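You operate a simulated robot arm through the tools that you are given. There is no shell and no other tool. Be economical: measure what you need, move in short steps, check, and stop when the job is done.

Carry out the task below with a simulated robot arm. There is one attempt and no reset: what you move stays moved.

JOB
Measure the disc on the turntable, put the peg with that reading in the batch card, lift the probe again.
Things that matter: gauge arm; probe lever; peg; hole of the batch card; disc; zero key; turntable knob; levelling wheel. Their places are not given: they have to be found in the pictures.

The check looks at the end state, three seconds after you hand in, the way a careful person would. Anything else that was tipped, shoved, dropped, spilled or broken makes it a failure.

ROBOT AND FRAMES
A 7-joint arm with a two-finger parallel gripper, fixed in place. Base frame: the origin is at the foot of the arm, x ahead of it, y to its left, z up; the work surface is at about z = 4. Lengths are in mm, angles in rad, forces in N, time in s.
With the tool pointing down near the work surface it reaches from about 220 to 580 mm from the base axis. Its first joint turns from -1.152 to 1.152 rad. Payload 2.5 kg.
Tool frame: the origin (TCP) lies between the finger pads and is the grasp point; the fingertips stand 23 mm ahead of it; z points along the fingers, y is the line along which they close. Largest opening 94 mm; finger width 38, thickness 10; the body of the gripper, 54 by 96 mm, starts 39 mm behind the TCP.
Orientation is told as [roll, pitch, yaw] about the base's x, y, z axes, in that order, counted from this pose: with the fingers straight down and closing along the base's y, the tool's x points along the base's -x, its y along +y and its z along -z.

CONTROLS
- The arm moves only by the tool arm_command. Its argument "moves" is a list of rows, each a list of 6 numbers: the shift along the tool's x, y, z in mm, then the turn, a rotation vector about the tool's x, y, z in rad. In form: [[dx, dy, dz, wx, wy, wz], ...]. A call has 1 to 8 rows; each row shifts and turns the commanded pose from where the row before left it, along the tool's axes as they then stand. "grip" is the opening, from 0 (shut) to 1 (fully open), set as the call begins (left out, the last holds). Rows are played at 5 a second. More than 50 mm and 0.15 rad between two rows, or a gripper value outside its range, and nothing of the call is played. Where a pose cannot be reached the arm comes as near as it can. A force on the tool above 80 N (or 10 N above the force at the start of the call, whichever is more), or a blocked arm, ends the call early, and 0.2 s more pass. Each finger travels about 108 mm/s and halts on what it meets, pressing with about 20 N; the grip force reading is that of the motor and also rises with nothing between the fingers. The clock runs only during rows and for 0.2 s after the last one: add rows that do not move to give the fingers time. It gives the time, the measured TCP pose, the force on the tool (base axes), the opening and the grip force at its end, in the units of the frame above (readings bear some noise).
- Cameras (640 x 400 px; columns grow to the right, rows downward): "scene" is fixed at [122.1, -404.8, 552.4]; the picture's right is [0.82, -0.58, 0.00], its down [-0.29, -0.41, -0.87] and it looks along [0.50, 0.71, -0.50] (base axes); focal length 277 px, centre (320, 200). "wrist" rides on the gripper at [-39, 0, -44] in the tool frame; the picture's right is [0.00, -1.00, 0.00], its down [0.97, 0.00, -0.24] and it looks along [0.24, 0.00, 0.97] (tool axes); focal length 218 px, centre (320, 200).
- grab_frame(camera): a new picture of that camera. No time passes.
- locate(camera, pixels): there is no depth. For up to 12 entries [column, row, z] of the newest picture of that camera ("zoom" is the newest enlarged one), the place [x, y] in the base frame at which the ray of that pixel passes the height z, good to about 2 mm. No time passes.
- inspect(camera, box): a new picture of the part [left, top, right, bottom] of that camera's present view, enlarged. No time passes.
- sign_off(): hands the job in; it is judged then, once.

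Go step by step. Measure first, check grasps and placings, and put right what went wrong. The budget is 80 turns and 46 pictures, counting those below and the enlarged ones. Unless the task says otherwise, let go and move clear before handing in, and close with one line.

The tools are called after "Emit:" by a JSON object that holds its "api" and its "payload". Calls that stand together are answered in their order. arm_command: Moves the arm, as the interface text tells. Its arguments: {"type":"object","properties":{"moves":{"type":"array"},"grip":{"type":"number"}},"required":["moves"]} The other tools are called the same way: grab_frame (camera) takes a picture; locate (camera, pixels) gives the place at which the rays of pixels pass given heights; inspect (camera, box) takes an enlarged picture of a part of a camera's view; sign_off () hands the job in.

At the start:

```text
time_s: 0.0
position: [434.6, 20.4, 432.3]
tcp_rot: [-0.001, -0.002, 0.0]
contact_force: [0.7, 0.1, 0.2]
gripper_width: 94.0
grip_force: 0.0
```

scene: 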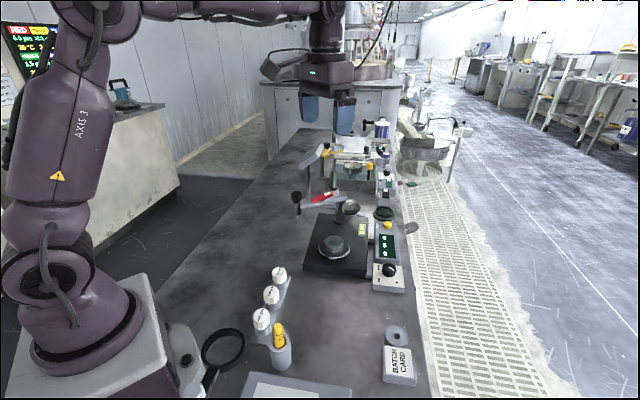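
wrist: 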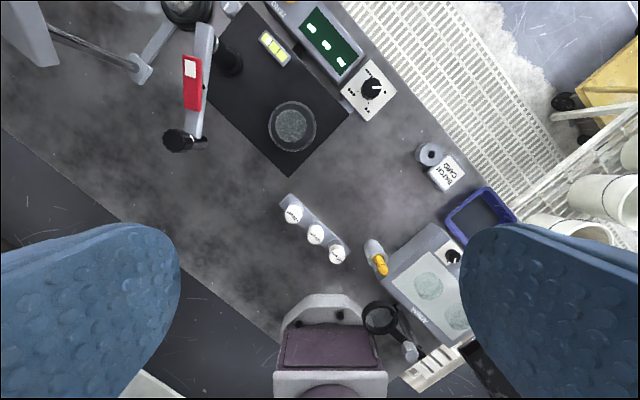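

The scene shows the gauge on a dark base around (340,245), a display box with a knob near (388,260), pegs near (270,300) and the batch card near (398,365). I'll enlarge these areas.

Emit:
{"api": "inspect", "payload": {"camera": "scene", "box": [280, 170, 440, 300]}}

Emit:
{"api": "inspect", "payload": {"camera": "scene", "box": [230, 250, 430, 400]}}

Emit:
{"api": "inspect", "payload": {"camera": "wrist", "box": [140, 0, 420, 175]}}

Emit:
{"api": "inspect", "payload": {"camera": "wrist", "box": [260, 130, 520, 300]}}

```text
3.08 times, centred on (360, 235) of scene
```

zoom: 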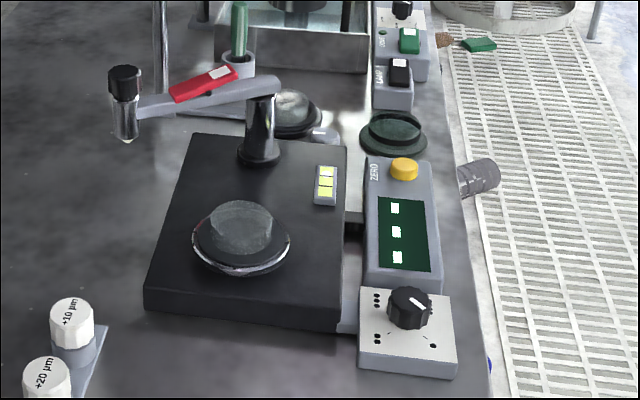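

```text
2.67 times, centred on (330, 325) of scene
```

zoom: 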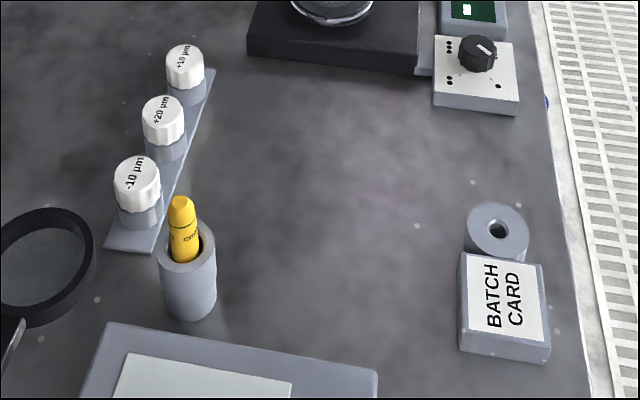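

```text
2.29 times, centred on (280, 88) of wrist
```

zoom: 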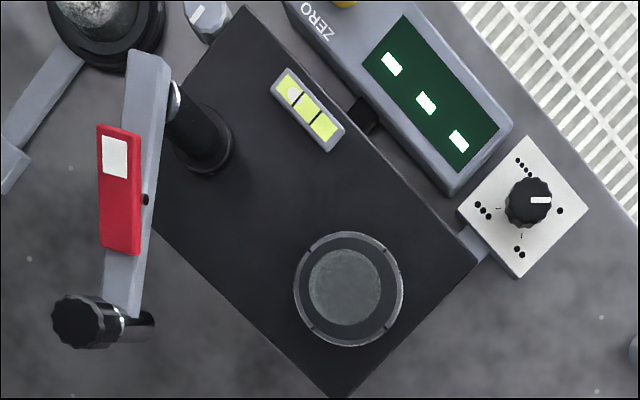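

```text
2.35 times, centred on (390, 215) of wrist
```

zoom: 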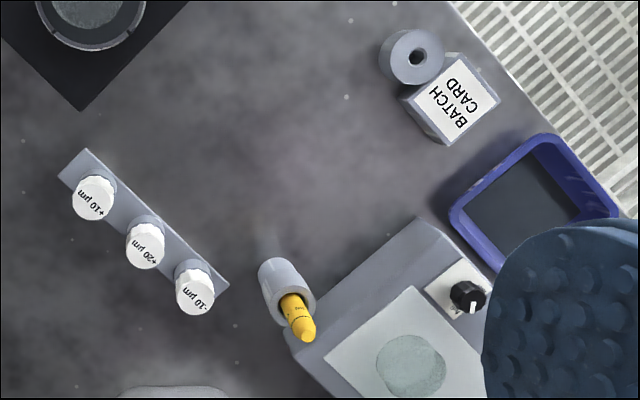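

Pegs read +10, +20 and -10 µm. The gauge arm is swung off the disc, the display shows dashes, and the bubble at wrist (275,48) sits at one end. Next I'll locate the main points.

Emit:
{"api": "locate", "payload": {"camera": "wrist", "pixels": [[291, 125, 40], [228, 60, 40], [180, 140, 100], [207, 35, 100], [275, 48, 30], [372, 88, 40], [430, 154, 20], [294, 212, 50], [315, 234, 50], [337, 254, 50], [447, 172, 20], [232, 5, 20]]}}

Emit:
{"api": "locate", "payload": {"camera": "scene", "pixels": [[340, 241, 40], [345, 211, 40], [311, 192, 100], [346, 193, 100], [361, 230, 30], [388, 269, 40], [396, 335, 20], [279, 273, 50], [270, 295, 50], [261, 318, 50], [381, 211, 40], [361, 203, 20]]}}

```text
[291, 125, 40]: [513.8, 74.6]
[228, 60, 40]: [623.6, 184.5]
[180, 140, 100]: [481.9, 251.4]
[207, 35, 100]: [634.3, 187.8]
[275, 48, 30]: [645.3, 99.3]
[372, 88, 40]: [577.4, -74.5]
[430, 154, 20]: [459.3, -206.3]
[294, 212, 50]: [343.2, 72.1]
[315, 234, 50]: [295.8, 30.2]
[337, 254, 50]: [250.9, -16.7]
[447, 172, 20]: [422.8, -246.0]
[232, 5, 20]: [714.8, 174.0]
```

```text
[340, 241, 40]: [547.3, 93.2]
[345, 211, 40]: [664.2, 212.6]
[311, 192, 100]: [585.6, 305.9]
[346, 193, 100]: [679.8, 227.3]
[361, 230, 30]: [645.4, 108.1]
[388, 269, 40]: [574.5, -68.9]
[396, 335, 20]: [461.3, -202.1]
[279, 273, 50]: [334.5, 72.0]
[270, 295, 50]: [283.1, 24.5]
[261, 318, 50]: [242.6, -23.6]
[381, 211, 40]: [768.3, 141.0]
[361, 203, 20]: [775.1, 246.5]
```

The zoom was aspect-adjusted, so I re-locate with corrected scene pixels: probe (297,193), disc (334,245), zero key (387,225).

Emit:
{"api": "locate", "payload": {"camera": "scene", "pixels": [[334, 244, 30], [334, 244, 50], [297, 193, 100], [297, 193, 150], [341, 200, 100], [341, 200, 150], [387, 225, 40], [362, 212, 20], [345, 222, 30], [388, 269, 30]]}}

Emit:
{"api": "locate", "payload": {"camera": "wrist", "pixels": [[291, 125, 30], [291, 125, 50], [175, 140, 100], [175, 140, 150], [208, 30, 100], [208, 30, 150], [372, 88, 30], [232, 70, 30], [376, 262, 50]]}}

```text
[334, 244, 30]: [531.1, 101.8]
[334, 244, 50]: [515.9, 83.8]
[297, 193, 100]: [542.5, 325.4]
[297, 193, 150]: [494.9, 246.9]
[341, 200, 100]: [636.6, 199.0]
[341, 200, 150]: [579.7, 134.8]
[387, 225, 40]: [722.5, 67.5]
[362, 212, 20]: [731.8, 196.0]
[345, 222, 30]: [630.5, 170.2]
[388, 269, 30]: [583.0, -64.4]
```

```text
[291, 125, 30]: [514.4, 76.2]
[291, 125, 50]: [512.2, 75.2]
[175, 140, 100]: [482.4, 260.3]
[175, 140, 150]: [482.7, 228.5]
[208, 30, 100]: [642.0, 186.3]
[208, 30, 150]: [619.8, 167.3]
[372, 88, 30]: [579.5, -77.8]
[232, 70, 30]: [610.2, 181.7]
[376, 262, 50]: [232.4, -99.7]
```

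Triangulating puts the probe head near (483,225,155), the column near (625,183) and the disc near (513,76). The arm must swing about 60° over the disc. I'll bring the wrist camera closer to look.

Emit:
{"api": "arm_command", "payload": {"moves": [[-21, 20, 20, 0, 0, 0], [-21, 20, 20, 0, 0, 0], [-21, 20, 20, 0, 0, 0], [-21, 20, 20, 0, 0, 0]]}}

Emit:
{"api": "grab_frame", "payload": {"camera": "wrist"}}

```text
time_s: 1.0
position: [520.5, 102.4, 349.9]
tcp_rot: [0.001, -0.001, 0.0]
contact_force: [-0.3, 0.7, 1.1]
gripper_width: 93.7
grip_force: 0.0
```

```text
39 pictures are left
```

wrist: 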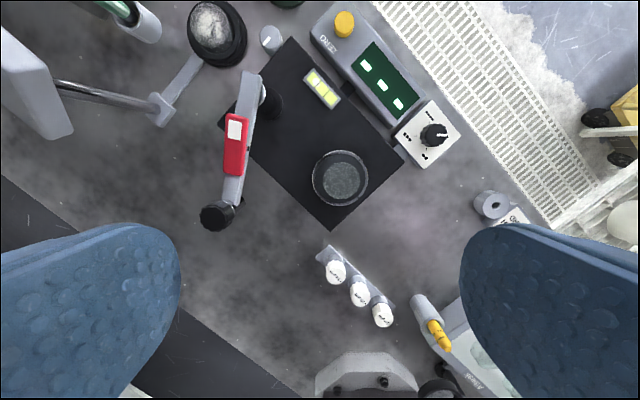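

Emit:
{"api": "inspect", "payload": {"camera": "wrist", "box": [190, 10, 350, 110]}}

Emit:
{"api": "inspect", "payload": {"camera": "wrist", "box": [310, 80, 470, 180]}}

Emit:
{"api": "inspect", "payload": {"camera": "wrist", "box": [190, 60, 310, 240]}}

Emit:
{"api": "inspect", "payload": {"camera": "scene", "box": [285, 175, 365, 225]}}

```text
4.00 times, centred on (270, 60) of wrist
```

zoom: 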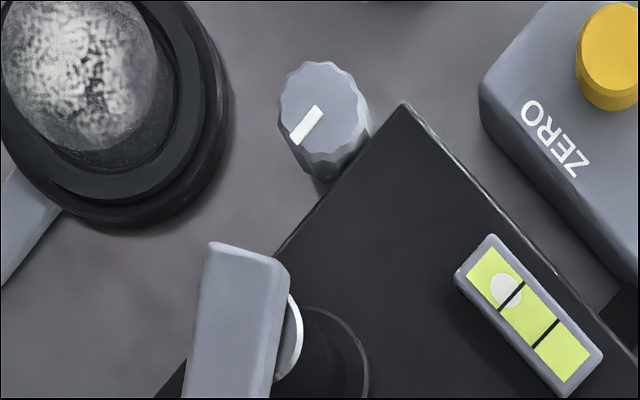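

```text
4.00 times, centred on (390, 130) of wrist
```

zoom: 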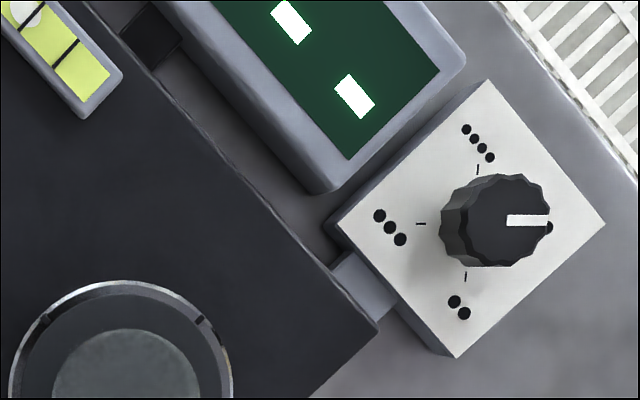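

```text
2.22 times, centred on (250, 150) of wrist
```

zoom: 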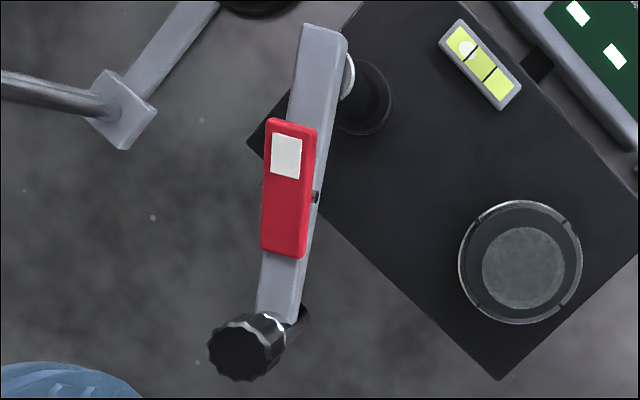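

```text
8.00 times, centred on (325, 200) of scene
```

zoom: 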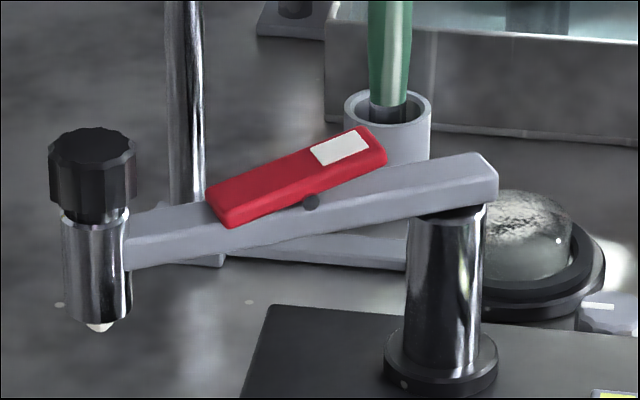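

The red rocker is the probe lever: its white end, on the column side, is raised. The grey wheel at (270,38) is probably the levelling wheel, and the bubble is not centred between its lines. I'll locate these next.

Emit:
{"api": "locate", "payload": {"camera": "wrist", "pixels": [[271, 36, 30], [271, 36, 50], [344, 22, 40], [217, 214, 150], [236, 128, 130], [236, 170, 125], [247, 80, 120], [270, 110, 40], [338, 180, 40], [434, 134, 40], [226, 200, 130], [322, 88, 30]]}}

Emit:
{"api": "locate", "payload": {"camera": "scene", "pixels": [[361.5, 212, 30], [361.5, 212, 50], [387, 225, 40], [296.5, 192, 150], [327.5, 193, 130], [314, 201, 125], [342, 197, 120], [312, 202, 120], [297.5, 216, 90], [361, 230, 30]]}}

```text
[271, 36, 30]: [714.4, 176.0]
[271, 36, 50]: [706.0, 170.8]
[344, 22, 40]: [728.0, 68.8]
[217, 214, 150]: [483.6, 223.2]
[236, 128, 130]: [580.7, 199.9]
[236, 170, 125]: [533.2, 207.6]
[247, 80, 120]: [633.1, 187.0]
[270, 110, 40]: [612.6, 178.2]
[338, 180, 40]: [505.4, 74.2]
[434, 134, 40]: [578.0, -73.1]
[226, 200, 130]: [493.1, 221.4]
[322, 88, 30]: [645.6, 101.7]
```

```text
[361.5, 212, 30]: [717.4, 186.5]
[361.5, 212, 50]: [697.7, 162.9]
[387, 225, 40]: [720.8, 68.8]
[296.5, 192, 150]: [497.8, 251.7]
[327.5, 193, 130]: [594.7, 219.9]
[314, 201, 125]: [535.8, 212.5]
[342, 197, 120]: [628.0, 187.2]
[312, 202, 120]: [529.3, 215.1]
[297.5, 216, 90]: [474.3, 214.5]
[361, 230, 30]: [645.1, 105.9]
```

The wheel (708,172) and the zero key (725,69) lie far outside normal reach. I'll first straddle the gauge bar between rocker and head at about (522,211) with the fingers across it, then swing it. I start by moving above it, turned to the bar's direction.

Emit:
{"api": "arm_command", "payload": {"moves": [[0, 36, 35, 0, 0, 0], [0, 36, 35, 0, 0, 0], [0, 37, 30, 0, 0, 0], [0, 0, 10, 0, 0, 0.144], [0, 0, 10, 0, 0, 0.144], [0, 0, 0, 0, 0, 0]], "grip": 0.64}}

Emit:
{"api": "grab_frame", "payload": {"camera": "wrist"}}

Emit:
{"api": "inspect", "payload": {"camera": "scene", "box": [265, 140, 425, 240]}}

```text
refused: row 1 steps farther than a row can; nothing moved
```

```text
34 pictures are left
```

wrist: 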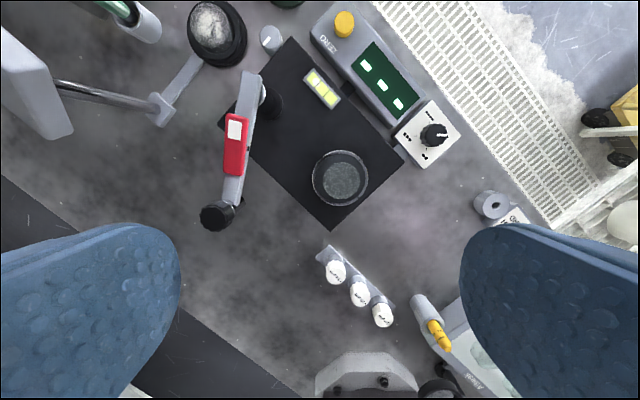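

```text
4.00 times, centred on (345, 190) of scene
```

zoom: 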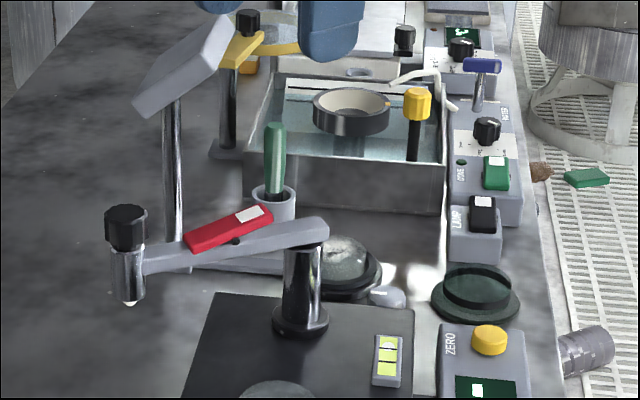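

The step was too long, so I'll use smaller rows. I also note a lamp panel near (611,335,205), which I stay clear of.

Emit:
{"api": "arm_command", "payload": {"moves": [[0, 36, 30, 0, 0, 0], [0, 36, 30, 0, 0, 0], [0, 37, 30, 0, 0, 0], [0, 0, 30, 0, 0, 0.144], [0, 0, 20, 0, 0, 0.144], [0, 0, 0, 0, 0, 0]], "grip": 0.64}}

Emit:
{"api": "grab_frame", "payload": {"camera": "wrist"}}

```text
time_s: 2.4
position: [518.2, 209.5, 210.6]
tcp_rot: [0.0, -0.003, -0.289]
contact_force: [0.5, -0.4, -0.3]
gripper_width: 60.1
grip_force: 0.1
```

```text
32 pictures are left
```

wrist: 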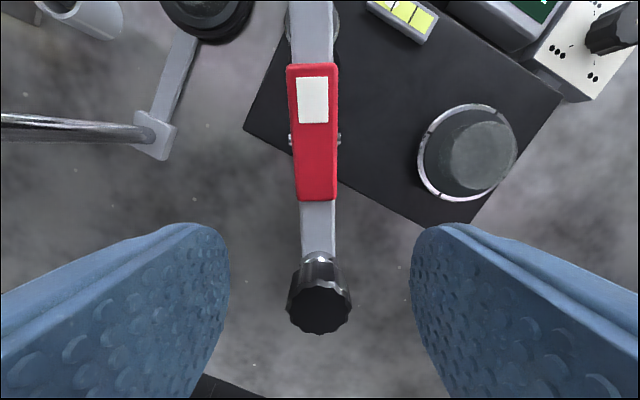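

The bar runs straight up the picture at column 318, so the yaw is right. I'll check heights and offsets along the bar.

Emit:
{"api": "locate", "payload": {"camera": "wrist", "pixels": [[320, 305, 165], [320, 305, 155], [318, 200, 130], [318, 66, 140], [318, 250, 130], [339, 205, 128], [301, 205, 128], [467, 153, 50], [337, 190, 128], [293, 190, 128]]}}

```text
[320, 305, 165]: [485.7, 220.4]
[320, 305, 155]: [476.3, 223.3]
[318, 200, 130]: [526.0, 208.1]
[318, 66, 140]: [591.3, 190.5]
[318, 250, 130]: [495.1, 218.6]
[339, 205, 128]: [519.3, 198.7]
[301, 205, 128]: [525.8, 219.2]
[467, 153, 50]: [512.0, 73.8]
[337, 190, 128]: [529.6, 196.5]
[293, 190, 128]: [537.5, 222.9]
```

The bar is about 22 mm wide and the head is 34 mm from the TCP. I shift 12 mm toward the column so the palm clears the knob, then descend to TCP z≈130.

Emit:
{"api": "arm_command", "payload": {"moves": [[-12, 0, 20, 0, 0, 0], [0, 0, 30, 0, 0, 0], [0, 0, 30, 0, 0, 0], [0, 0, 0, 0, 0, 0]]}}

Emit:
{"api": "inspect", "payload": {"camera": "scene", "box": [265, 140, 425, 240]}}

```text
time_s: 3.4
position: [531.2, 208.4, 131.4]
tcp_rot: [0.0, -0.001, -0.288]
contact_force: [0.0, -0.4, -0.3]
gripper_width: 60.3
grip_force: 0.1
```

```text
4.00 times, centred on (345, 190) of scene
```

zoom: 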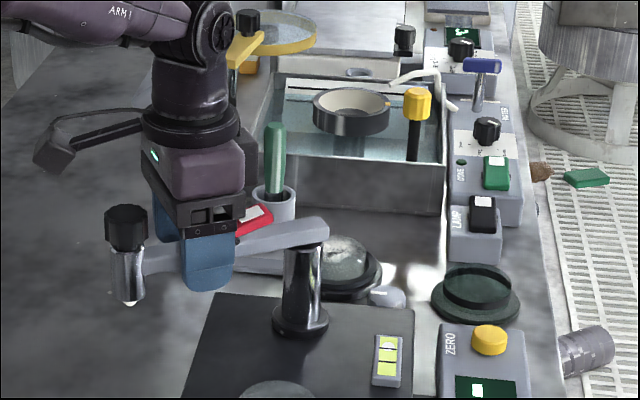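

The fingers straddle the bar with no contact (force ≈0). I narrow the opening to about 38 mm and swing along the arc about the column (620,182), half of it first.

Emit:
{"api": "arm_command", "payload": {"moves": [[0, 0, 0, 0, 0, 0], [-0.8, -12, 0, 0, 0, -0.13], [-0.8, -12, 0, 0, 0, -0.13], [-0.8, -12, 0, 0, 0, -0.13], [-0.8, -12, 0, 0, 0, -0.13], [0, 0, 0, 0, 0, 0]], "grip": 0.4}}

Emit:
{"api": "grab_frame", "payload": {"camera": "wrist"}}

```text
time_s: 4.8
position: [528.9, 157.3, 131.4]
tcp_rot: [-0.001, 0.001, 0.236]
contact_force: [0.4, -0.4, -0.5]
gripper_width: 37.8
grip_force: 0.1
```

```text
30 pictures are left
```

wrist: 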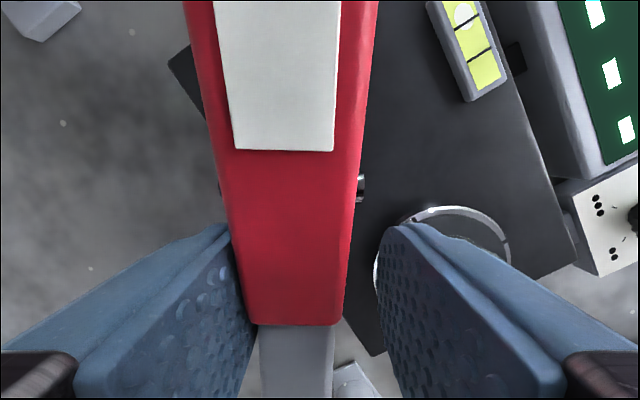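

The bar follows with almost no force. I continue the arc.

Emit:
{"api": "arm_command", "payload": {"moves": [[-0.8, -12, 0, 0, 0, -0.13], [-0.8, -12, 0, 0, 0, -0.13], [-0.8, -12, 0, 0, 0, -0.13], [-0.8, -12, 0, 0, 0, -0.13], [0, 0, 0, 0, 0, 0]]}}

Emit:
{"api": "inspect", "payload": {"camera": "scene", "box": [285, 190, 415, 290]}}

Emit:
{"api": "grab_frame", "payload": {"camera": "wrist"}}

```text
time_s: 6.0
position: [553.2, 116.9, 131.7]
tcp_rot: [0.001, 0.0, 0.757]
contact_force: [-0.4, 0.4, -0.8]
gripper_width: 37.5
grip_force: 0.0
```

```text
4.00 times, centred on (350, 240) of scene
```

zoom: 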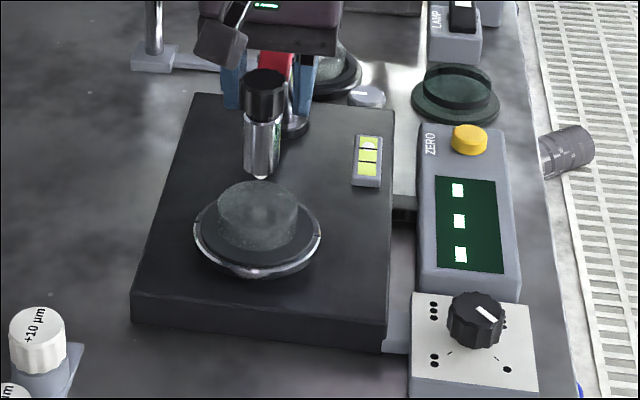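

```text
28 pictures are left
```

wrist: 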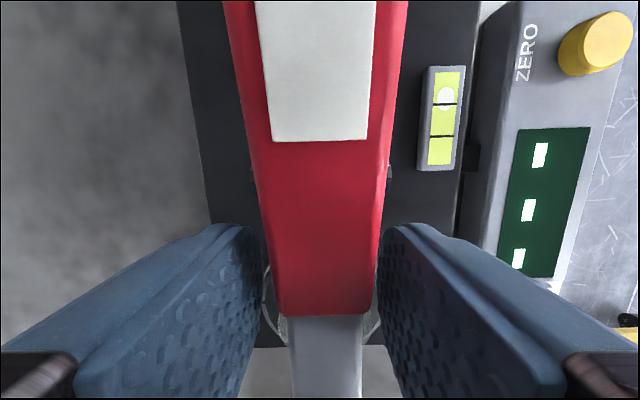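

The probe tip is now at zoom (261,178), above the disc top at (257,213). I'll check where it projects.

Emit:
{"api": "locate", "payload": {"camera": "scene", "pixels": [[335.3, 234.5, 85], [335.3, 234.5, 75], [335.3, 234.5, 65], [334.3, 237, 50], [334.3, 241, 50], [334.3, 248, 38], [334.3, 254, 34]]}}

```text
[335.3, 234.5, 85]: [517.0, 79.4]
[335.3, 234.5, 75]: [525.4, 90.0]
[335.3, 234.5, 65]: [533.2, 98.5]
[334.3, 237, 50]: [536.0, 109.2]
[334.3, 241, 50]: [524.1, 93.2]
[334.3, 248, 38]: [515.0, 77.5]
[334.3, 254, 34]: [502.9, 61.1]
```

The tip is over the disc, within about 8 mm of its centre, and the bar lies along the disc's radial line. I open, retract upward, then turn 90° so the closed fingertips are narrow along the bar.

Emit:
{"api": "arm_command", "payload": {"moves": [[0, 0, 0, 0, 0, 0], [0, 0, 0, 0, 0, 0], [0, 0, -40, 0, 0, 0], [0, 0, -40, 0, 0, 0], [0, 0, 0, 0, 0, 0.145], [0, 0, 0, 0, 0, 0.145], [0, 0, 0, 0, 0, 0.145], [0, 0, 0, 0, 0, 0.145]], "grip": 0.64}}

Emit:
{"api": "arm_command", "payload": {"moves": [[0, 0, 0, 0, 0, 0.145], [0, 0, 0, 0, 0, 0.145], [0, 0, 0, 0, 0, 0.145], [0, 0, 0, 0, 0, 0.145], [0, 0, 0, 0, 0, 0.145], [0, 0, 0, 0, 0, 0.145], [0, 0, 0, 0, 0, 0.12], [0, 0, 0, 0, 0, 0]], "grip": 0}}

Emit:
{"api": "grab_frame", "payload": {"camera": "wrist"}}

```text
time_s: 7.8
position: [552.1, 115.1, 211.8]
tcp_rot: [-0.001, -0.001, 0.173]
contact_force: [-0.1, 1.0, 0.1]
gripper_width: 60.4
grip_force: 0.1
```

```text
time_s: 9.6
position: [553.4, 116.5, 211.1]
tcp_rot: [0.0, 0.0, -0.82]
contact_force: [0.9, -0.1, 0.3]
gripper_width: 0.0
grip_force: 20.1
```

```text
27 pictures are left
```

wrist: 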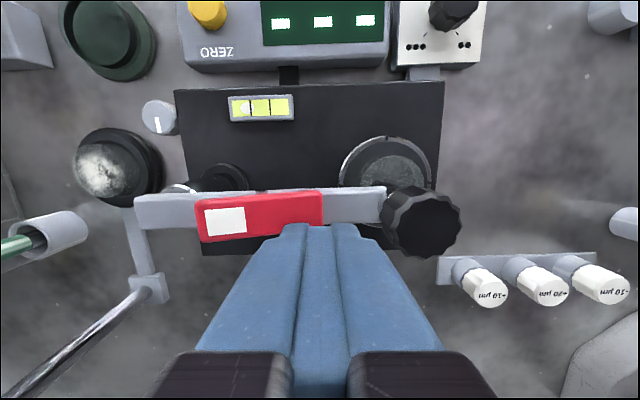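

The bar now runs horizontally in the picture, with the white end at (225,221) and the rocker's other end at (320,205). I'll locate them.

Emit:
{"api": "locate", "payload": {"camera": "wrist", "pixels": [[225, 221, 145], [225, 221, 135], [198, 222, 143], [322, 208, 128], [263, 193, 120], [193, 190, 120], [222, 183, 40], [415, 225, 165]]}}

Emit:
{"api": "inspect", "payload": {"camera": "scene", "box": [300, 180, 400, 250]}}

```text
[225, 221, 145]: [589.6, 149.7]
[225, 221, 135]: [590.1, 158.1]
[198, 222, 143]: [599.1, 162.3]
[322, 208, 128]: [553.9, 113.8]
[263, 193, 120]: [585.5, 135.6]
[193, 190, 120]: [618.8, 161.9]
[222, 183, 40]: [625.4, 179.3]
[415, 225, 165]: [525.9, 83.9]
```

```text
5.71 times, centred on (350, 215) of scene
```

zoom: 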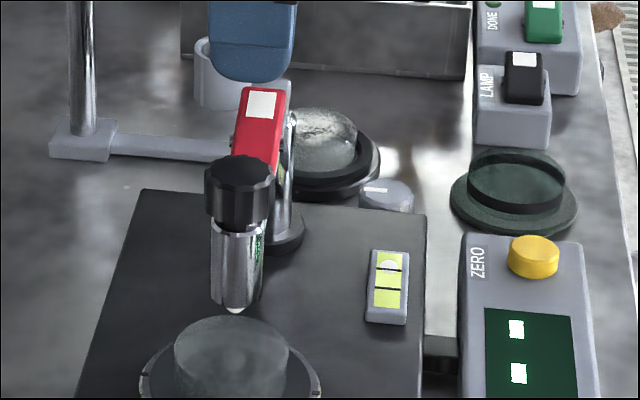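

The target is the white patch at about (588,151,145). I move 47 mm along tool y at this height and check that it is reached.

Emit:
{"api": "arm_command", "payload": {"moves": [[1, 24, 0, 0, 0, 0], [1, 24, 0, 0, 0, 0], [0, 0, 30, 0, 0, 0], [0, 0, 0, 0, 0, 0]]}}

Emit:
{"api": "inspect", "payload": {"camera": "scene", "box": [300, 180, 400, 250]}}

Emit:
{"api": "inspect", "payload": {"camera": "wrist", "box": [160, 100, 480, 300]}}

```text
time_s: 10.6
position: [575.4, 147.9, 179.1]
tcp_rot: [0.002, -0.001, -0.817]
contact_force: [-0.4, -0.7, 0.9]
gripper_width: 0.0
grip_force: 19.9
out of reach, approached as far as the arm can: row 2
```

```text
5.71 times, centred on (350, 215) of scene
```

zoom: 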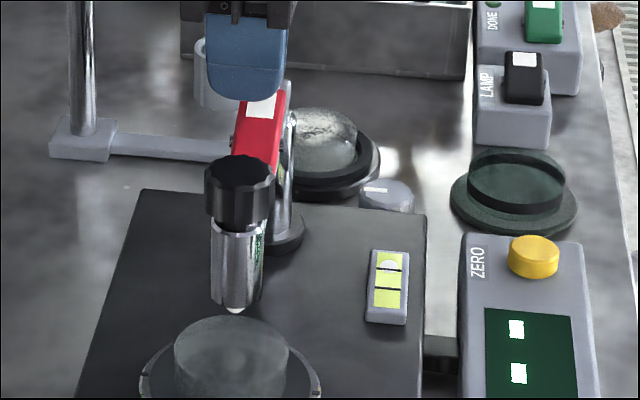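

```text
2.00 times, centred on (320, 200) of wrist
```

zoom: 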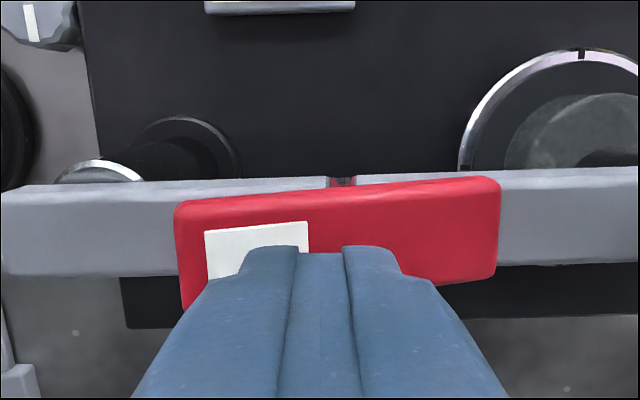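

The arm stopped short at (575,148), so the tips are too close to the pivot (rocker centre at zoom column 337). I'll raise a little and tilt the fingers outward along the bar to gain reach.

Emit:
{"api": "arm_command", "payload": {"moves": [[0, 0, -15, 0, 0, 0], [0, 0, 0, -0.1, 0, 0], [0, 0, 0, -0.1, 0, 0], [0, 0, 0, -0.1, 0, 0], [0, 0, 0, 0, 0, 0]]}}

```text
time_s: 11.8
position: [575.0, 146.6, 194.6]
tcp_rot: [0.302, -0.003, -0.817]
contact_force: [-0.8, -0.4, 0.5]
gripper_width: 0.0
grip_force: 20.1
```

The tilt is in and the position is unchanged. Next I shift toward the white end, horizontally by 13 mm along the bar and 7 mm across to the bar axis.

Emit:
{"api": "arm_command", "payload": {"moves": [[-7, 12.4, 3.8, 0, 0, 0], [0, 0, 0, 0, 0, 0]]}}

Emit:
{"api": "inspect", "payload": {"camera": "wrist", "box": [160, 100, 480, 300]}}

```text
time_s: 12.4
position: [590.7, 150.6, 195.3]
tcp_rot: [0.301, 0.0, -0.817]
contact_force: [0.3, 0.3, 0.1]
gripper_width: 0.2
grip_force: 19.9
```

```text
2.00 times, centred on (320, 200) of wrist
```

zoom: 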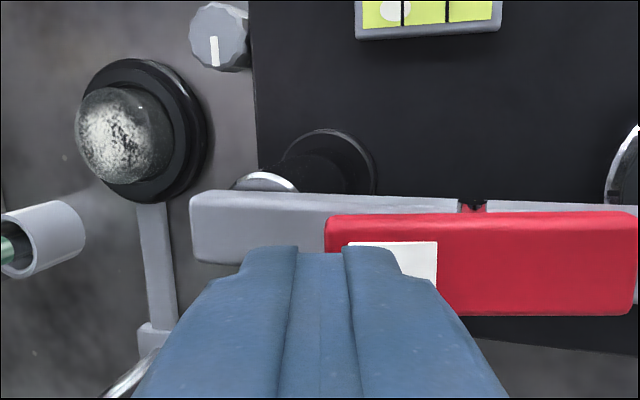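

The lowest fingertip corner is about at (589,149,170), some 16 mm past the pivot on the white side. I now descend vertically in small steps.

Emit:
{"api": "arm_command", "payload": {"moves": [[0, -2.4, 7.6, 0, 0, 0], [0, -2.4, 7.6, 0, 0, 0], [0, -1.2, 3.8, 0, 0, 0], [0, -1.2, 3.8, 0, 0, 0], [0, 0, 0, 0, 0, 0]]}}

Emit:
{"api": "inspect", "payload": {"camera": "scene", "box": [300, 180, 400, 250]}}

```text
time_s: 13.6
position: [592.7, 151.4, 170.1]
tcp_rot: [0.3, -0.002, -0.818]
contact_force: [-0.2, -0.7, 0.0]
gripper_width: 0.0
grip_force: 19.9
```

```text
5.71 times, centred on (350, 215) of scene
```

zoom: 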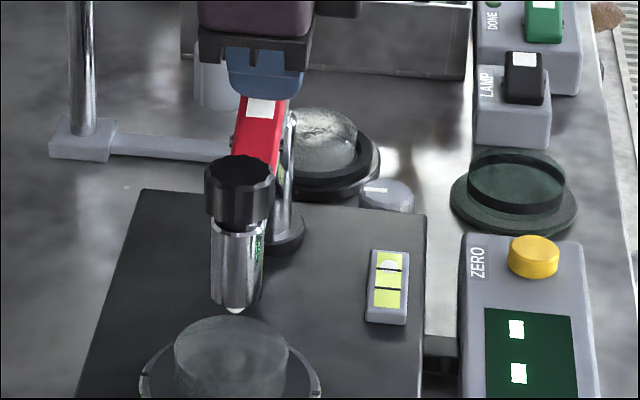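

No contact yet, and the tips are just above the white end. I continue in 3 mm steps.

Emit:
{"api": "arm_command", "payload": {"moves": [[0, -0.9, 2.9, 0, 0, 0], [0, -0.9, 2.9, 0, 0, 0], [0, -0.9, 2.9, 0, 0, 0], [0, 0, 0, 0, 0, 0]]}}

Emit:
{"api": "inspect", "payload": {"camera": "scene", "box": [300, 180, 400, 250]}}

```text
time_s: 14.6
position: [590.1, 151.4, 161.7]
tcp_rot: [0.301, -0.001, -0.818]
contact_force: [0.5, 0.3, -0.3]
gripper_width: 0.1
grip_force: 20.1
```

```text
5.71 times, centred on (350, 215) of scene
```

zoom: 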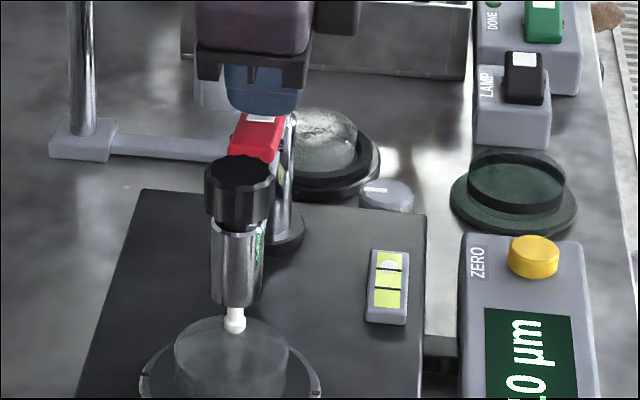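

The probe came down on the disc and the display shows a value. I'll read it.

Emit:
{"api": "inspect", "payload": {"camera": "scene", "box": [360, 215, 420, 285]}}

```text
5.71 times, centred on (390, 250) of scene
```

zoom: 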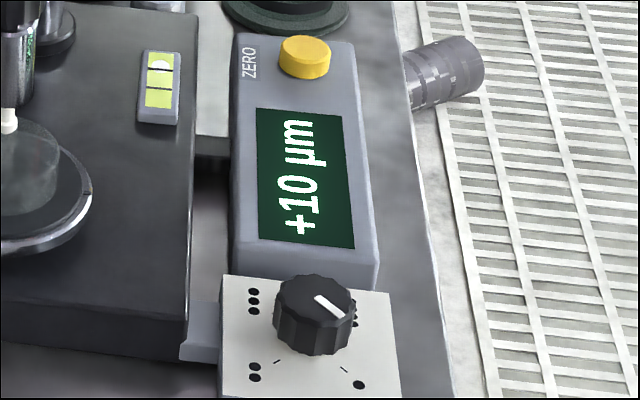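

The display reads +10 µm, so the peg wanted is the +10 one. I retract straight up, remove the tilt, and confirm that the reading and the rocker state hold.

Emit:
{"api": "arm_command", "payload": {"moves": [[0, 4.8, -15.2, 0, 0, 0], [0, 7.2, -23, 0, 0, 0], [0, 0, 0, 0.1, 0, 0], [0, 0, 0, 0.1, 0, 0], [0, 0, 0, 0.1, 0, 0], [0, -20, 0, 0, 0, 0], [0, -20, 0, 0, 0, 0], [0, 0, 0, 0, 0, 0]]}}

Emit:
{"api": "grab_frame", "payload": {"camera": "wrist"}}

Emit:
{"api": "inspect", "payload": {"camera": "scene", "box": [300, 180, 420, 280]}}

```text
time_s: 16.4
position: [541.3, 122.9, 202.7]
tcp_rot: [0.003, -0.002, -0.816]
contact_force: [-0.4, 0.3, -1.2]
gripper_width: 0.0
grip_force: 20.1
out of reach, approached as far as the arm can: row 5
```

```text
19 pictures are left
```

wrist: 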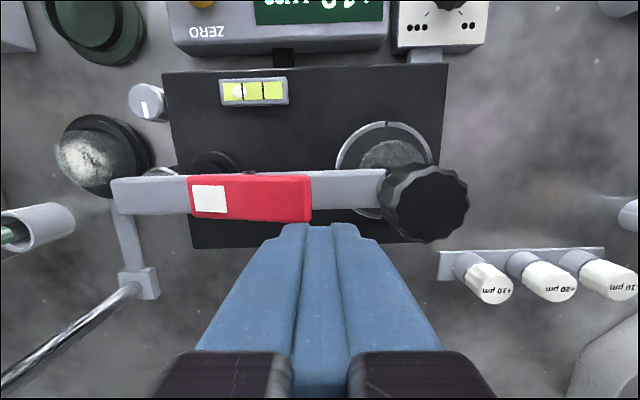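

```text
4.00 times, centred on (360, 230) of scene
```

zoom: 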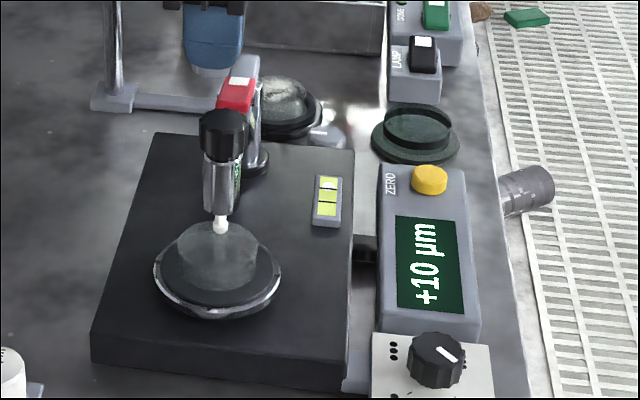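

The reading stays +10 µm and the white end is down. I'll lift the probe now by pressing the outer end of the rocker at wrist (298,198), after locating it.

Emit:
{"api": "locate", "payload": {"camera": "wrist", "pixels": [[295, 200, 140], [310, 200, 140], [191, 197, 132], [252, 182, 125], [488, 279, 55], [488, 279, 45]]}}

```text
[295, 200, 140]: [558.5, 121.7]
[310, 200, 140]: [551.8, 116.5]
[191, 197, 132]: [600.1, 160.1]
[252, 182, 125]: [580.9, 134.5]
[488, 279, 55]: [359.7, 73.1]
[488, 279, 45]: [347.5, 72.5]
```

The target is (559,122), about 22 mm past the pivot. I move over it and descend.

Emit:
{"api": "arm_command", "payload": {"moves": [[-12.8, 12.3, 0, 0, 0, 0], [0, 0, 18, 0, 0, 0], [0, 0, 18, 0, 0, 0], [0, 0, 3, 0, 0, 0], [0, 0, 3, 0, 0, 0], [0, 0, 3, 0, 0, 0], [0, 0, 0, 0, 0, 0]]}}

Emit:
{"api": "inspect", "payload": {"camera": "scene", "box": [300, 180, 420, 280]}}

```text
time_s: 18.0
position: [558.1, 121.0, 157.4]
tcp_rot: [0.002, 0.0, -0.816]
contact_force: [-14.3, -1.6, 15.0]
gripper_width: 0.2
grip_force: 20.4
```

```text
4.00 times, centred on (360, 230) of scene
```

zoom: 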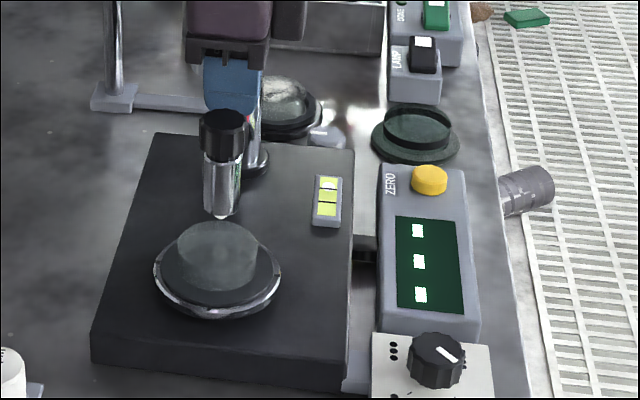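

The probe is up again and the display is back to dashes. I retract upward, then turn to yaw 0.76 on the way to the +10 peg.

Emit:
{"api": "arm_command", "payload": {"moves": [[0, 0, -30, 0, 0, 0], [0, 0, -40, 0, 0, 0], [0, 0, -40, 0, 0, 0], [18.3, -31.4, 0, 0, 0, 0], [18.3, -31.4, 0, 0, 0, 0], [18.3, -31.4, 0, 0, 0, 0], [18.3, -31.4, 0, 0, 0, 0], [18.3, -31.4, 0, 0, 0, 0]], "grip": 0}}

Emit:
{"api": "arm_command", "payload": {"moves": [[0, 0, 0, 0, 0, -0.145], [0, 0, 0, 0, 0, -0.145], [0, 0, 0, 0, 0, -0.145], [0, 0, 0, 0, 0, -0.145], [0, 0, 0, 0, 0, -0.145], [0, 0, 0, 0, 0, -0.145], [0, 0, 0, 0, 0, -0.145], [0, 0, 0, 0, 0, -0.145]], "grip": 0.64}}

Emit:
{"api": "arm_command", "payload": {"moves": [[0, 0, 0, 0, 0, -0.14], [0, 0, 0, 0, 0, -0.14], [0, 0, 0, 0, 0, -0.136], [0, 0, 0, 0, 0, 0]]}}

Emit:
{"api": "grab_frame", "payload": {"camera": "wrist"}}

```text
time_s: 19.8
position: [382.8, 80.5, 265.6]
tcp_rot: [0.001, -0.002, -0.818]
contact_force: [0.1, 0.1, -1.2]
gripper_width: 0.0
grip_force: 19.9
```

```text
time_s: 21.6
position: [381.2, 79.3, 265.6]
tcp_rot: [-0.001, -0.001, 0.346]
contact_force: [0.1, 0.5, -0.4]
gripper_width: 60.2
grip_force: 0.1
```

```text
time_s: 22.6
position: [382.0, 79.6, 266.7]
tcp_rot: [-0.002, -0.003, 0.761]
contact_force: [0.4, -0.5, 0.6]
gripper_width: 60.1
grip_force: 0.0
```

```text
16 pictures are left
```

wrist: 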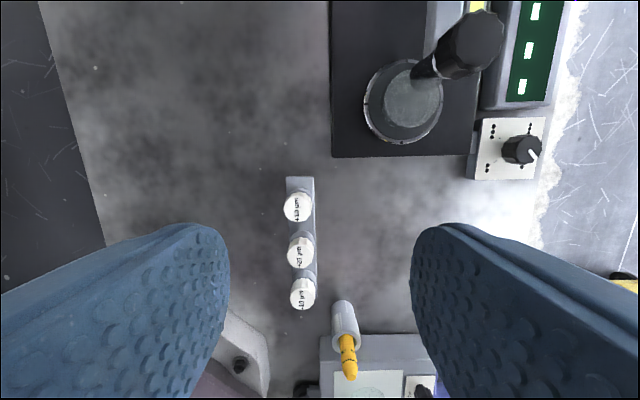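

The +10 peg is nearest the gauge, at wrist (298,206). I'll triangulate its top and its rack.

Emit:
{"api": "locate", "payload": {"camera": "wrist", "pixels": [[298, 206, 60], [298, 206, 50], [298, 206, 40], [301, 253, 50], [303, 294, 50], [299, 182, 10], [285, 206, 50], [313, 206, 50], [299, 224, 20]]}}

Emit:
{"api": "locate", "payload": {"camera": "scene", "pixels": [[279.5, 272, 60], [279.5, 272, 50], [279.5, 272, 40]]}}

Emit:
{"api": "inspect", "payload": {"camera": "scene", "box": [240, 255, 320, 345]}}

```text
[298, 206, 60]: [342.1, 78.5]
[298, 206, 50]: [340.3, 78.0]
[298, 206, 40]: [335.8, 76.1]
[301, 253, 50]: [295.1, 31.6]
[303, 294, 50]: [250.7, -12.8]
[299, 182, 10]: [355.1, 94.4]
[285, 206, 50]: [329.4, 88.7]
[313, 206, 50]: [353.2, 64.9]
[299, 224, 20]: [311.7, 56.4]
```

```text
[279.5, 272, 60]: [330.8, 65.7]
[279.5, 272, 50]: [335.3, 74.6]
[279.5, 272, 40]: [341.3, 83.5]
```

```text
4.44 times, centred on (280, 300) of scene
```

zoom: 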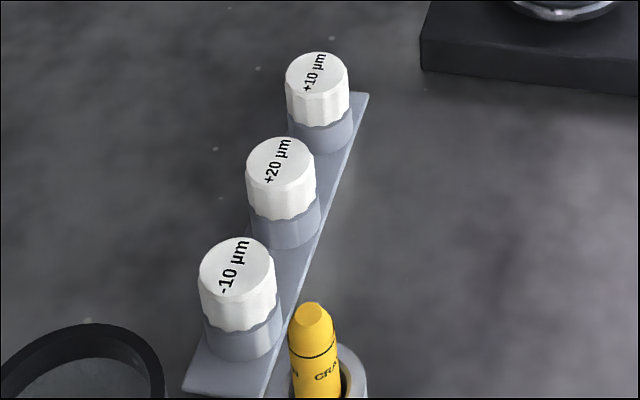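

The +10 cap top is at about (338,77,48), about 33 mm across. I move over it and descend to TCP z≈80, then check alignment.

Emit:
{"api": "arm_command", "payload": {"moves": [[33.7, 28.5, 0, 0, 0, 0], [0, 0, 45, 0, 0, 0], [0, 0, 45, 0, 0, 0], [0, 0, 45, 0, 0, 0], [0, 0, 45, 0, 0, 0], [0, 0, 0, 0, 0, 0]]}}

Emit:
{"api": "grab_frame", "payload": {"camera": "wrist"}}

```text
time_s: 24.0
position: [340.8, 73.5, 87.4]
tcp_rot: [-0.002, -0.002, 0.758]
contact_force: [0.1, -0.8, 0.3]
gripper_width: 60.2
grip_force: 0.0
```

```text
14 pictures are left
```

wrist: 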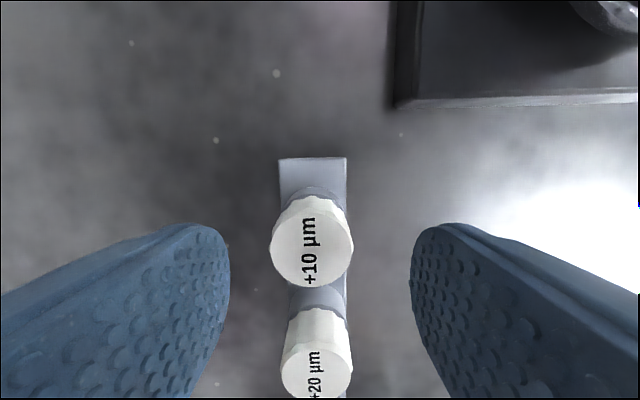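

Emit:
{"api": "locate", "payload": {"camera": "wrist", "pixels": [[312, 246, 48], [271, 246, 48], [353, 246, 48], [312, 240, 30], [316, 374, 48], [313, 160, 8]]}}

```text
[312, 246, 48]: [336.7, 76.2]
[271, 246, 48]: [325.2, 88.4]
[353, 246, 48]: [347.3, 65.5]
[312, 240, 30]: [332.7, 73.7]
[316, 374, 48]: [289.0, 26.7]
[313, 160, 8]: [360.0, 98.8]
```

The cap centre is at (337,76), 4.6 mm off along the closing line. I correct, lower to TCP z≈55 and close.

Emit:
{"api": "arm_command", "payload": {"moves": [[0.9, 4.4, 0, 0, 0, 0], [0, 0, 18, 0, 0, 0], [0, 0, 14, 0, 0, 0], [0, 0, 0, 0, 0, 0]]}}

Emit:
{"api": "arm_command", "payload": {"moves": [[0, 0, 0, 0, 0, 0], [0, 0, 0, 0, 0, 0], [0, 0, 0, 0, 0, 0]], "grip": 0.2}}

```text
time_s: 25.0
position: [334.9, 78.0, 55.6]
tcp_rot: [-0.001, -0.002, 0.759]
contact_force: [0.0, 0.2, -0.2]
gripper_width: 60.2
grip_force: 0.1
```

```text
time_s: 25.8
position: [337.3, 77.6, 56.8]
tcp_rot: [-0.004, -0.001, 0.757]
contact_force: [9.4, -10.2, 0.6]
gripper_width: 34.8
grip_force: 20.1
```

The cap is held at 34.8 mm. I lift slowly, easing off the side force by 1 mm.

Emit:
{"api": "arm_command", "payload": {"moves": [[0, -1, 0, 0, 0, 0], [0, 0, -6, 0, 0, 0], [0, 0, -10, 0, 0, 0], [0, 0, -20, 0, 0, 0], [0, 0, -30, 0, 0, 0], [0, 0, -30, 0, 0, 0], [0, 0, 0, 0, 0, 0]]}}

Emit:
{"api": "grab_frame", "payload": {"camera": "scene"}}

```text
time_s: 27.4
position: [335.5, 81.1, 150.0]
tcp_rot: [-0.002, 0.0, 0.759]
contact_force: [-0.7, 0.4, -0.7]
gripper_width: 34.7
grip_force: 19.9
```

```text
13 pictures are left
```

scene: 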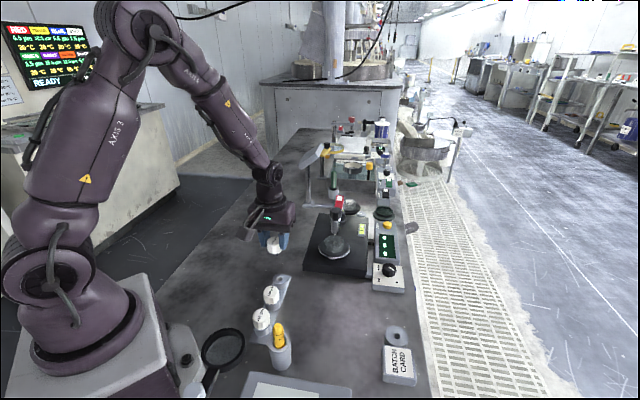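

Emit:
{"api": "inspect", "payload": {"camera": "scene", "box": [240, 220, 320, 300]}}

Emit:
{"api": "inspect", "payload": {"camera": "scene", "box": [360, 310, 440, 390]}}

```text
5.00 times, centred on (280, 260) of scene
```

zoom: 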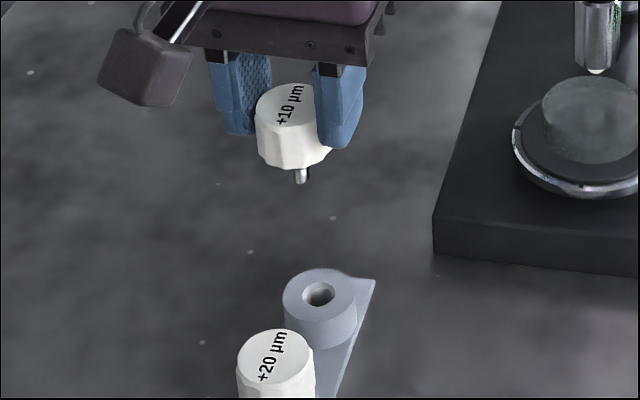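

```text
5.00 times, centred on (400, 350) of scene
```

zoom: 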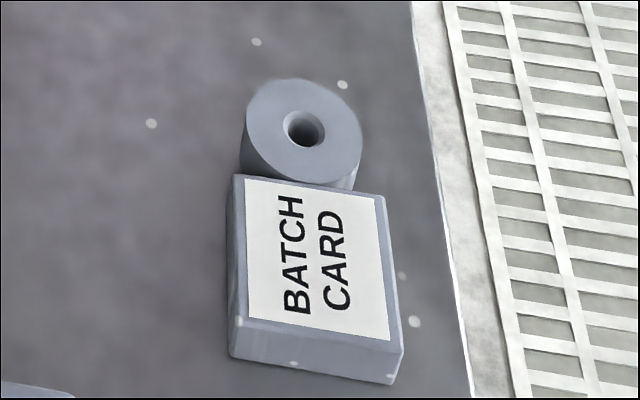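

The peg came out cleanly, a short thin shank under the cap. The batch card's hole is in the round boss at scene (396.8,335.8). I carry the peg to a spot beside it where the wrist camera can see the hole.

Emit:
{"api": "arm_command", "payload": {"moves": [[20.9, -36.5, 0, 0, 0, 0], [20.9, -36.5, 0, 0, 0, 0], [20.9, -36.5, 0, 0, 0, 0], [20.9, -36.5, 0, 0, 0, 0], [20.9, -36.5, 0, 0, 0, 0], [20.9, -36.5, 0, 0, 0, 0], [20.9, -36.5, 0, 0, 0, 0], [20.9, -36.5, 0, 0, 0, 0]]}}

Emit:
{"api": "grab_frame", "payload": {"camera": "wrist"}}

```text
time_s: 29.2
position: [413.8, -247.5, 152.0]
tcp_rot: [0.0, 0.0, 0.759]
contact_force: [0.2, -0.1, -1.5]
gripper_width: 34.5
grip_force: 19.7
```

```text
10 pictures are left
```

wrist: 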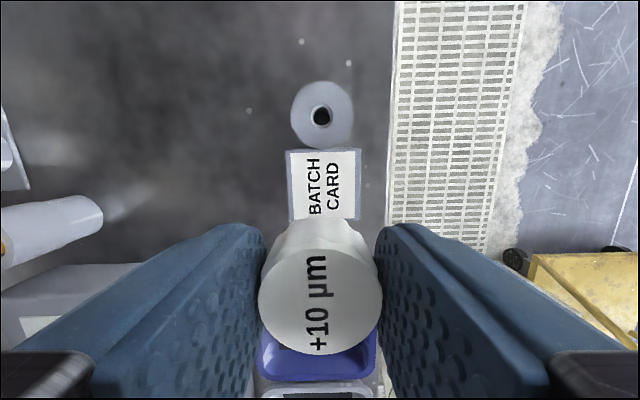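

The hole shows at wrist (322,117) and the peg's cap centre at about (320,297). I locate both.

Emit:
{"api": "locate", "payload": {"camera": "wrist", "pixels": [[322, 117, 30], [322, 117, 25], [322, 117, 20], [320, 297, 144], [320, 297, 140], [290, 114, 25], [355, 114, 25]]}}

Emit:
{"api": "locate", "payload": {"camera": "scene", "pixels": [[396.8, 335.8, 30], [396.8, 335.8, 25], [396.8, 335.8, 20]]}}

```text
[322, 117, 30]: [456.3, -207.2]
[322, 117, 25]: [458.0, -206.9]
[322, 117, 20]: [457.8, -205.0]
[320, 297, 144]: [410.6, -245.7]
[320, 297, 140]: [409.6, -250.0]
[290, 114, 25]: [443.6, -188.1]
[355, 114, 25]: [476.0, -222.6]
```

```text
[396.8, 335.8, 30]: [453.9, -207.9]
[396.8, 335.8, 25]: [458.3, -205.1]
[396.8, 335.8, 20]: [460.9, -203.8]
```

The hole is at (458,-206, z≈26). The peg axis sits about 1.5 mm toward tool +x of the TCP, so I move the TCP to (459,-205) and descend partway.

Emit:
{"api": "arm_command", "payload": {"moves": [[-31, -0.2, 0, 0, 0, 0], [-31, -0.2, 0, 0, 0, 0], [0, 0, 30, 0, 0, 0], [0, 0, 30, 0, 0, 0], [0, 0, 15, 0, 0, 0], [0, 0, 0, 0, 0, 0]]}}

Emit:
{"api": "inspect", "payload": {"camera": "scene", "box": [360, 300, 440, 380]}}

```text
time_s: 30.6
position: [458.7, -206.8, 75.5]
tcp_rot: [-0.002, -0.002, 0.76]
contact_force: [-0.2, 0.7, -0.8]
gripper_width: 34.6
grip_force: 20.3
```

```text
5.00 times, centred on (400, 340) of scene
```

zoom: 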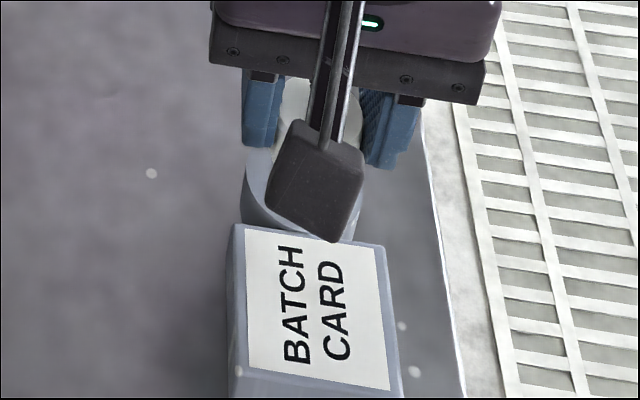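

The camera blocks the view, so I feel my way down in small steps, watching force. Seating is expected near TCP z≈53.

Emit:
{"api": "arm_command", "payload": {"moves": [[0, 0, 4, 0, 0, 0], [0, 0, 4, 0, 0, 0], [0, 0, 4, 0, 0, 0], [0, 0, 3, 0, 0, 0], [0, 0, 0, 0, 0, 0]]}}

```text
time_s: 31.8
position: [459.7, -204.9, 60.7]
tcp_rot: [-0.001, -0.001, 0.759]
contact_force: [-0.9, -0.4, -0.3]
gripper_width: 34.5
grip_force: 20.1
```

Emit:
{"api": "arm_command", "payload": {"moves": [[0, 0, 2, 0, 0, 0], [0, 0, 2, 0, 0, 0], [0, 0, 2, 0, 0, 0], [0, 0, 0, 0, 0, 0]]}}

Emit:
{"api": "grab_frame", "payload": {"camera": "wrist"}}

```text
time_s: 32.8
position: [460.1, -204.5, 55.4]
tcp_rot: [-0.003, -0.003, 0.76]
contact_force: [-4.2, 1.4, 13.9]
gripper_width: 34.6
grip_force: 20.5
```

```text
8 pictures are left
```

wrist: 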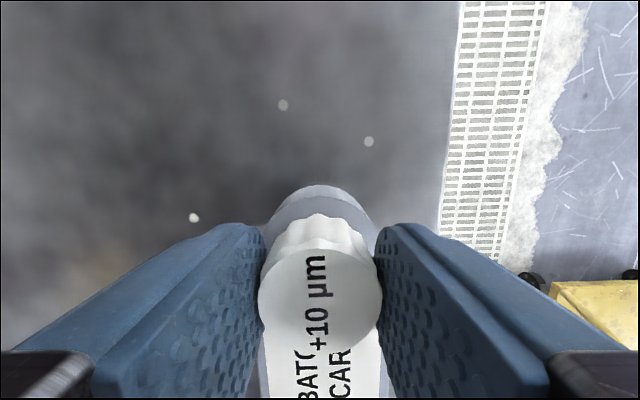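

Contact came at TCP z≈55, close to the expected seating height. I zoom in to see whether the cap sits on the boss.

Emit:
{"api": "inspect", "payload": {"camera": "wrist", "box": [240, 170, 400, 270]}}

```text
4.00 times, centred on (320, 220) of wrist
```

zoom: 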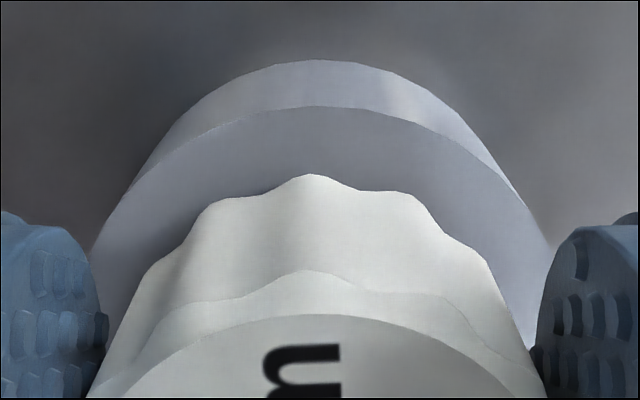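

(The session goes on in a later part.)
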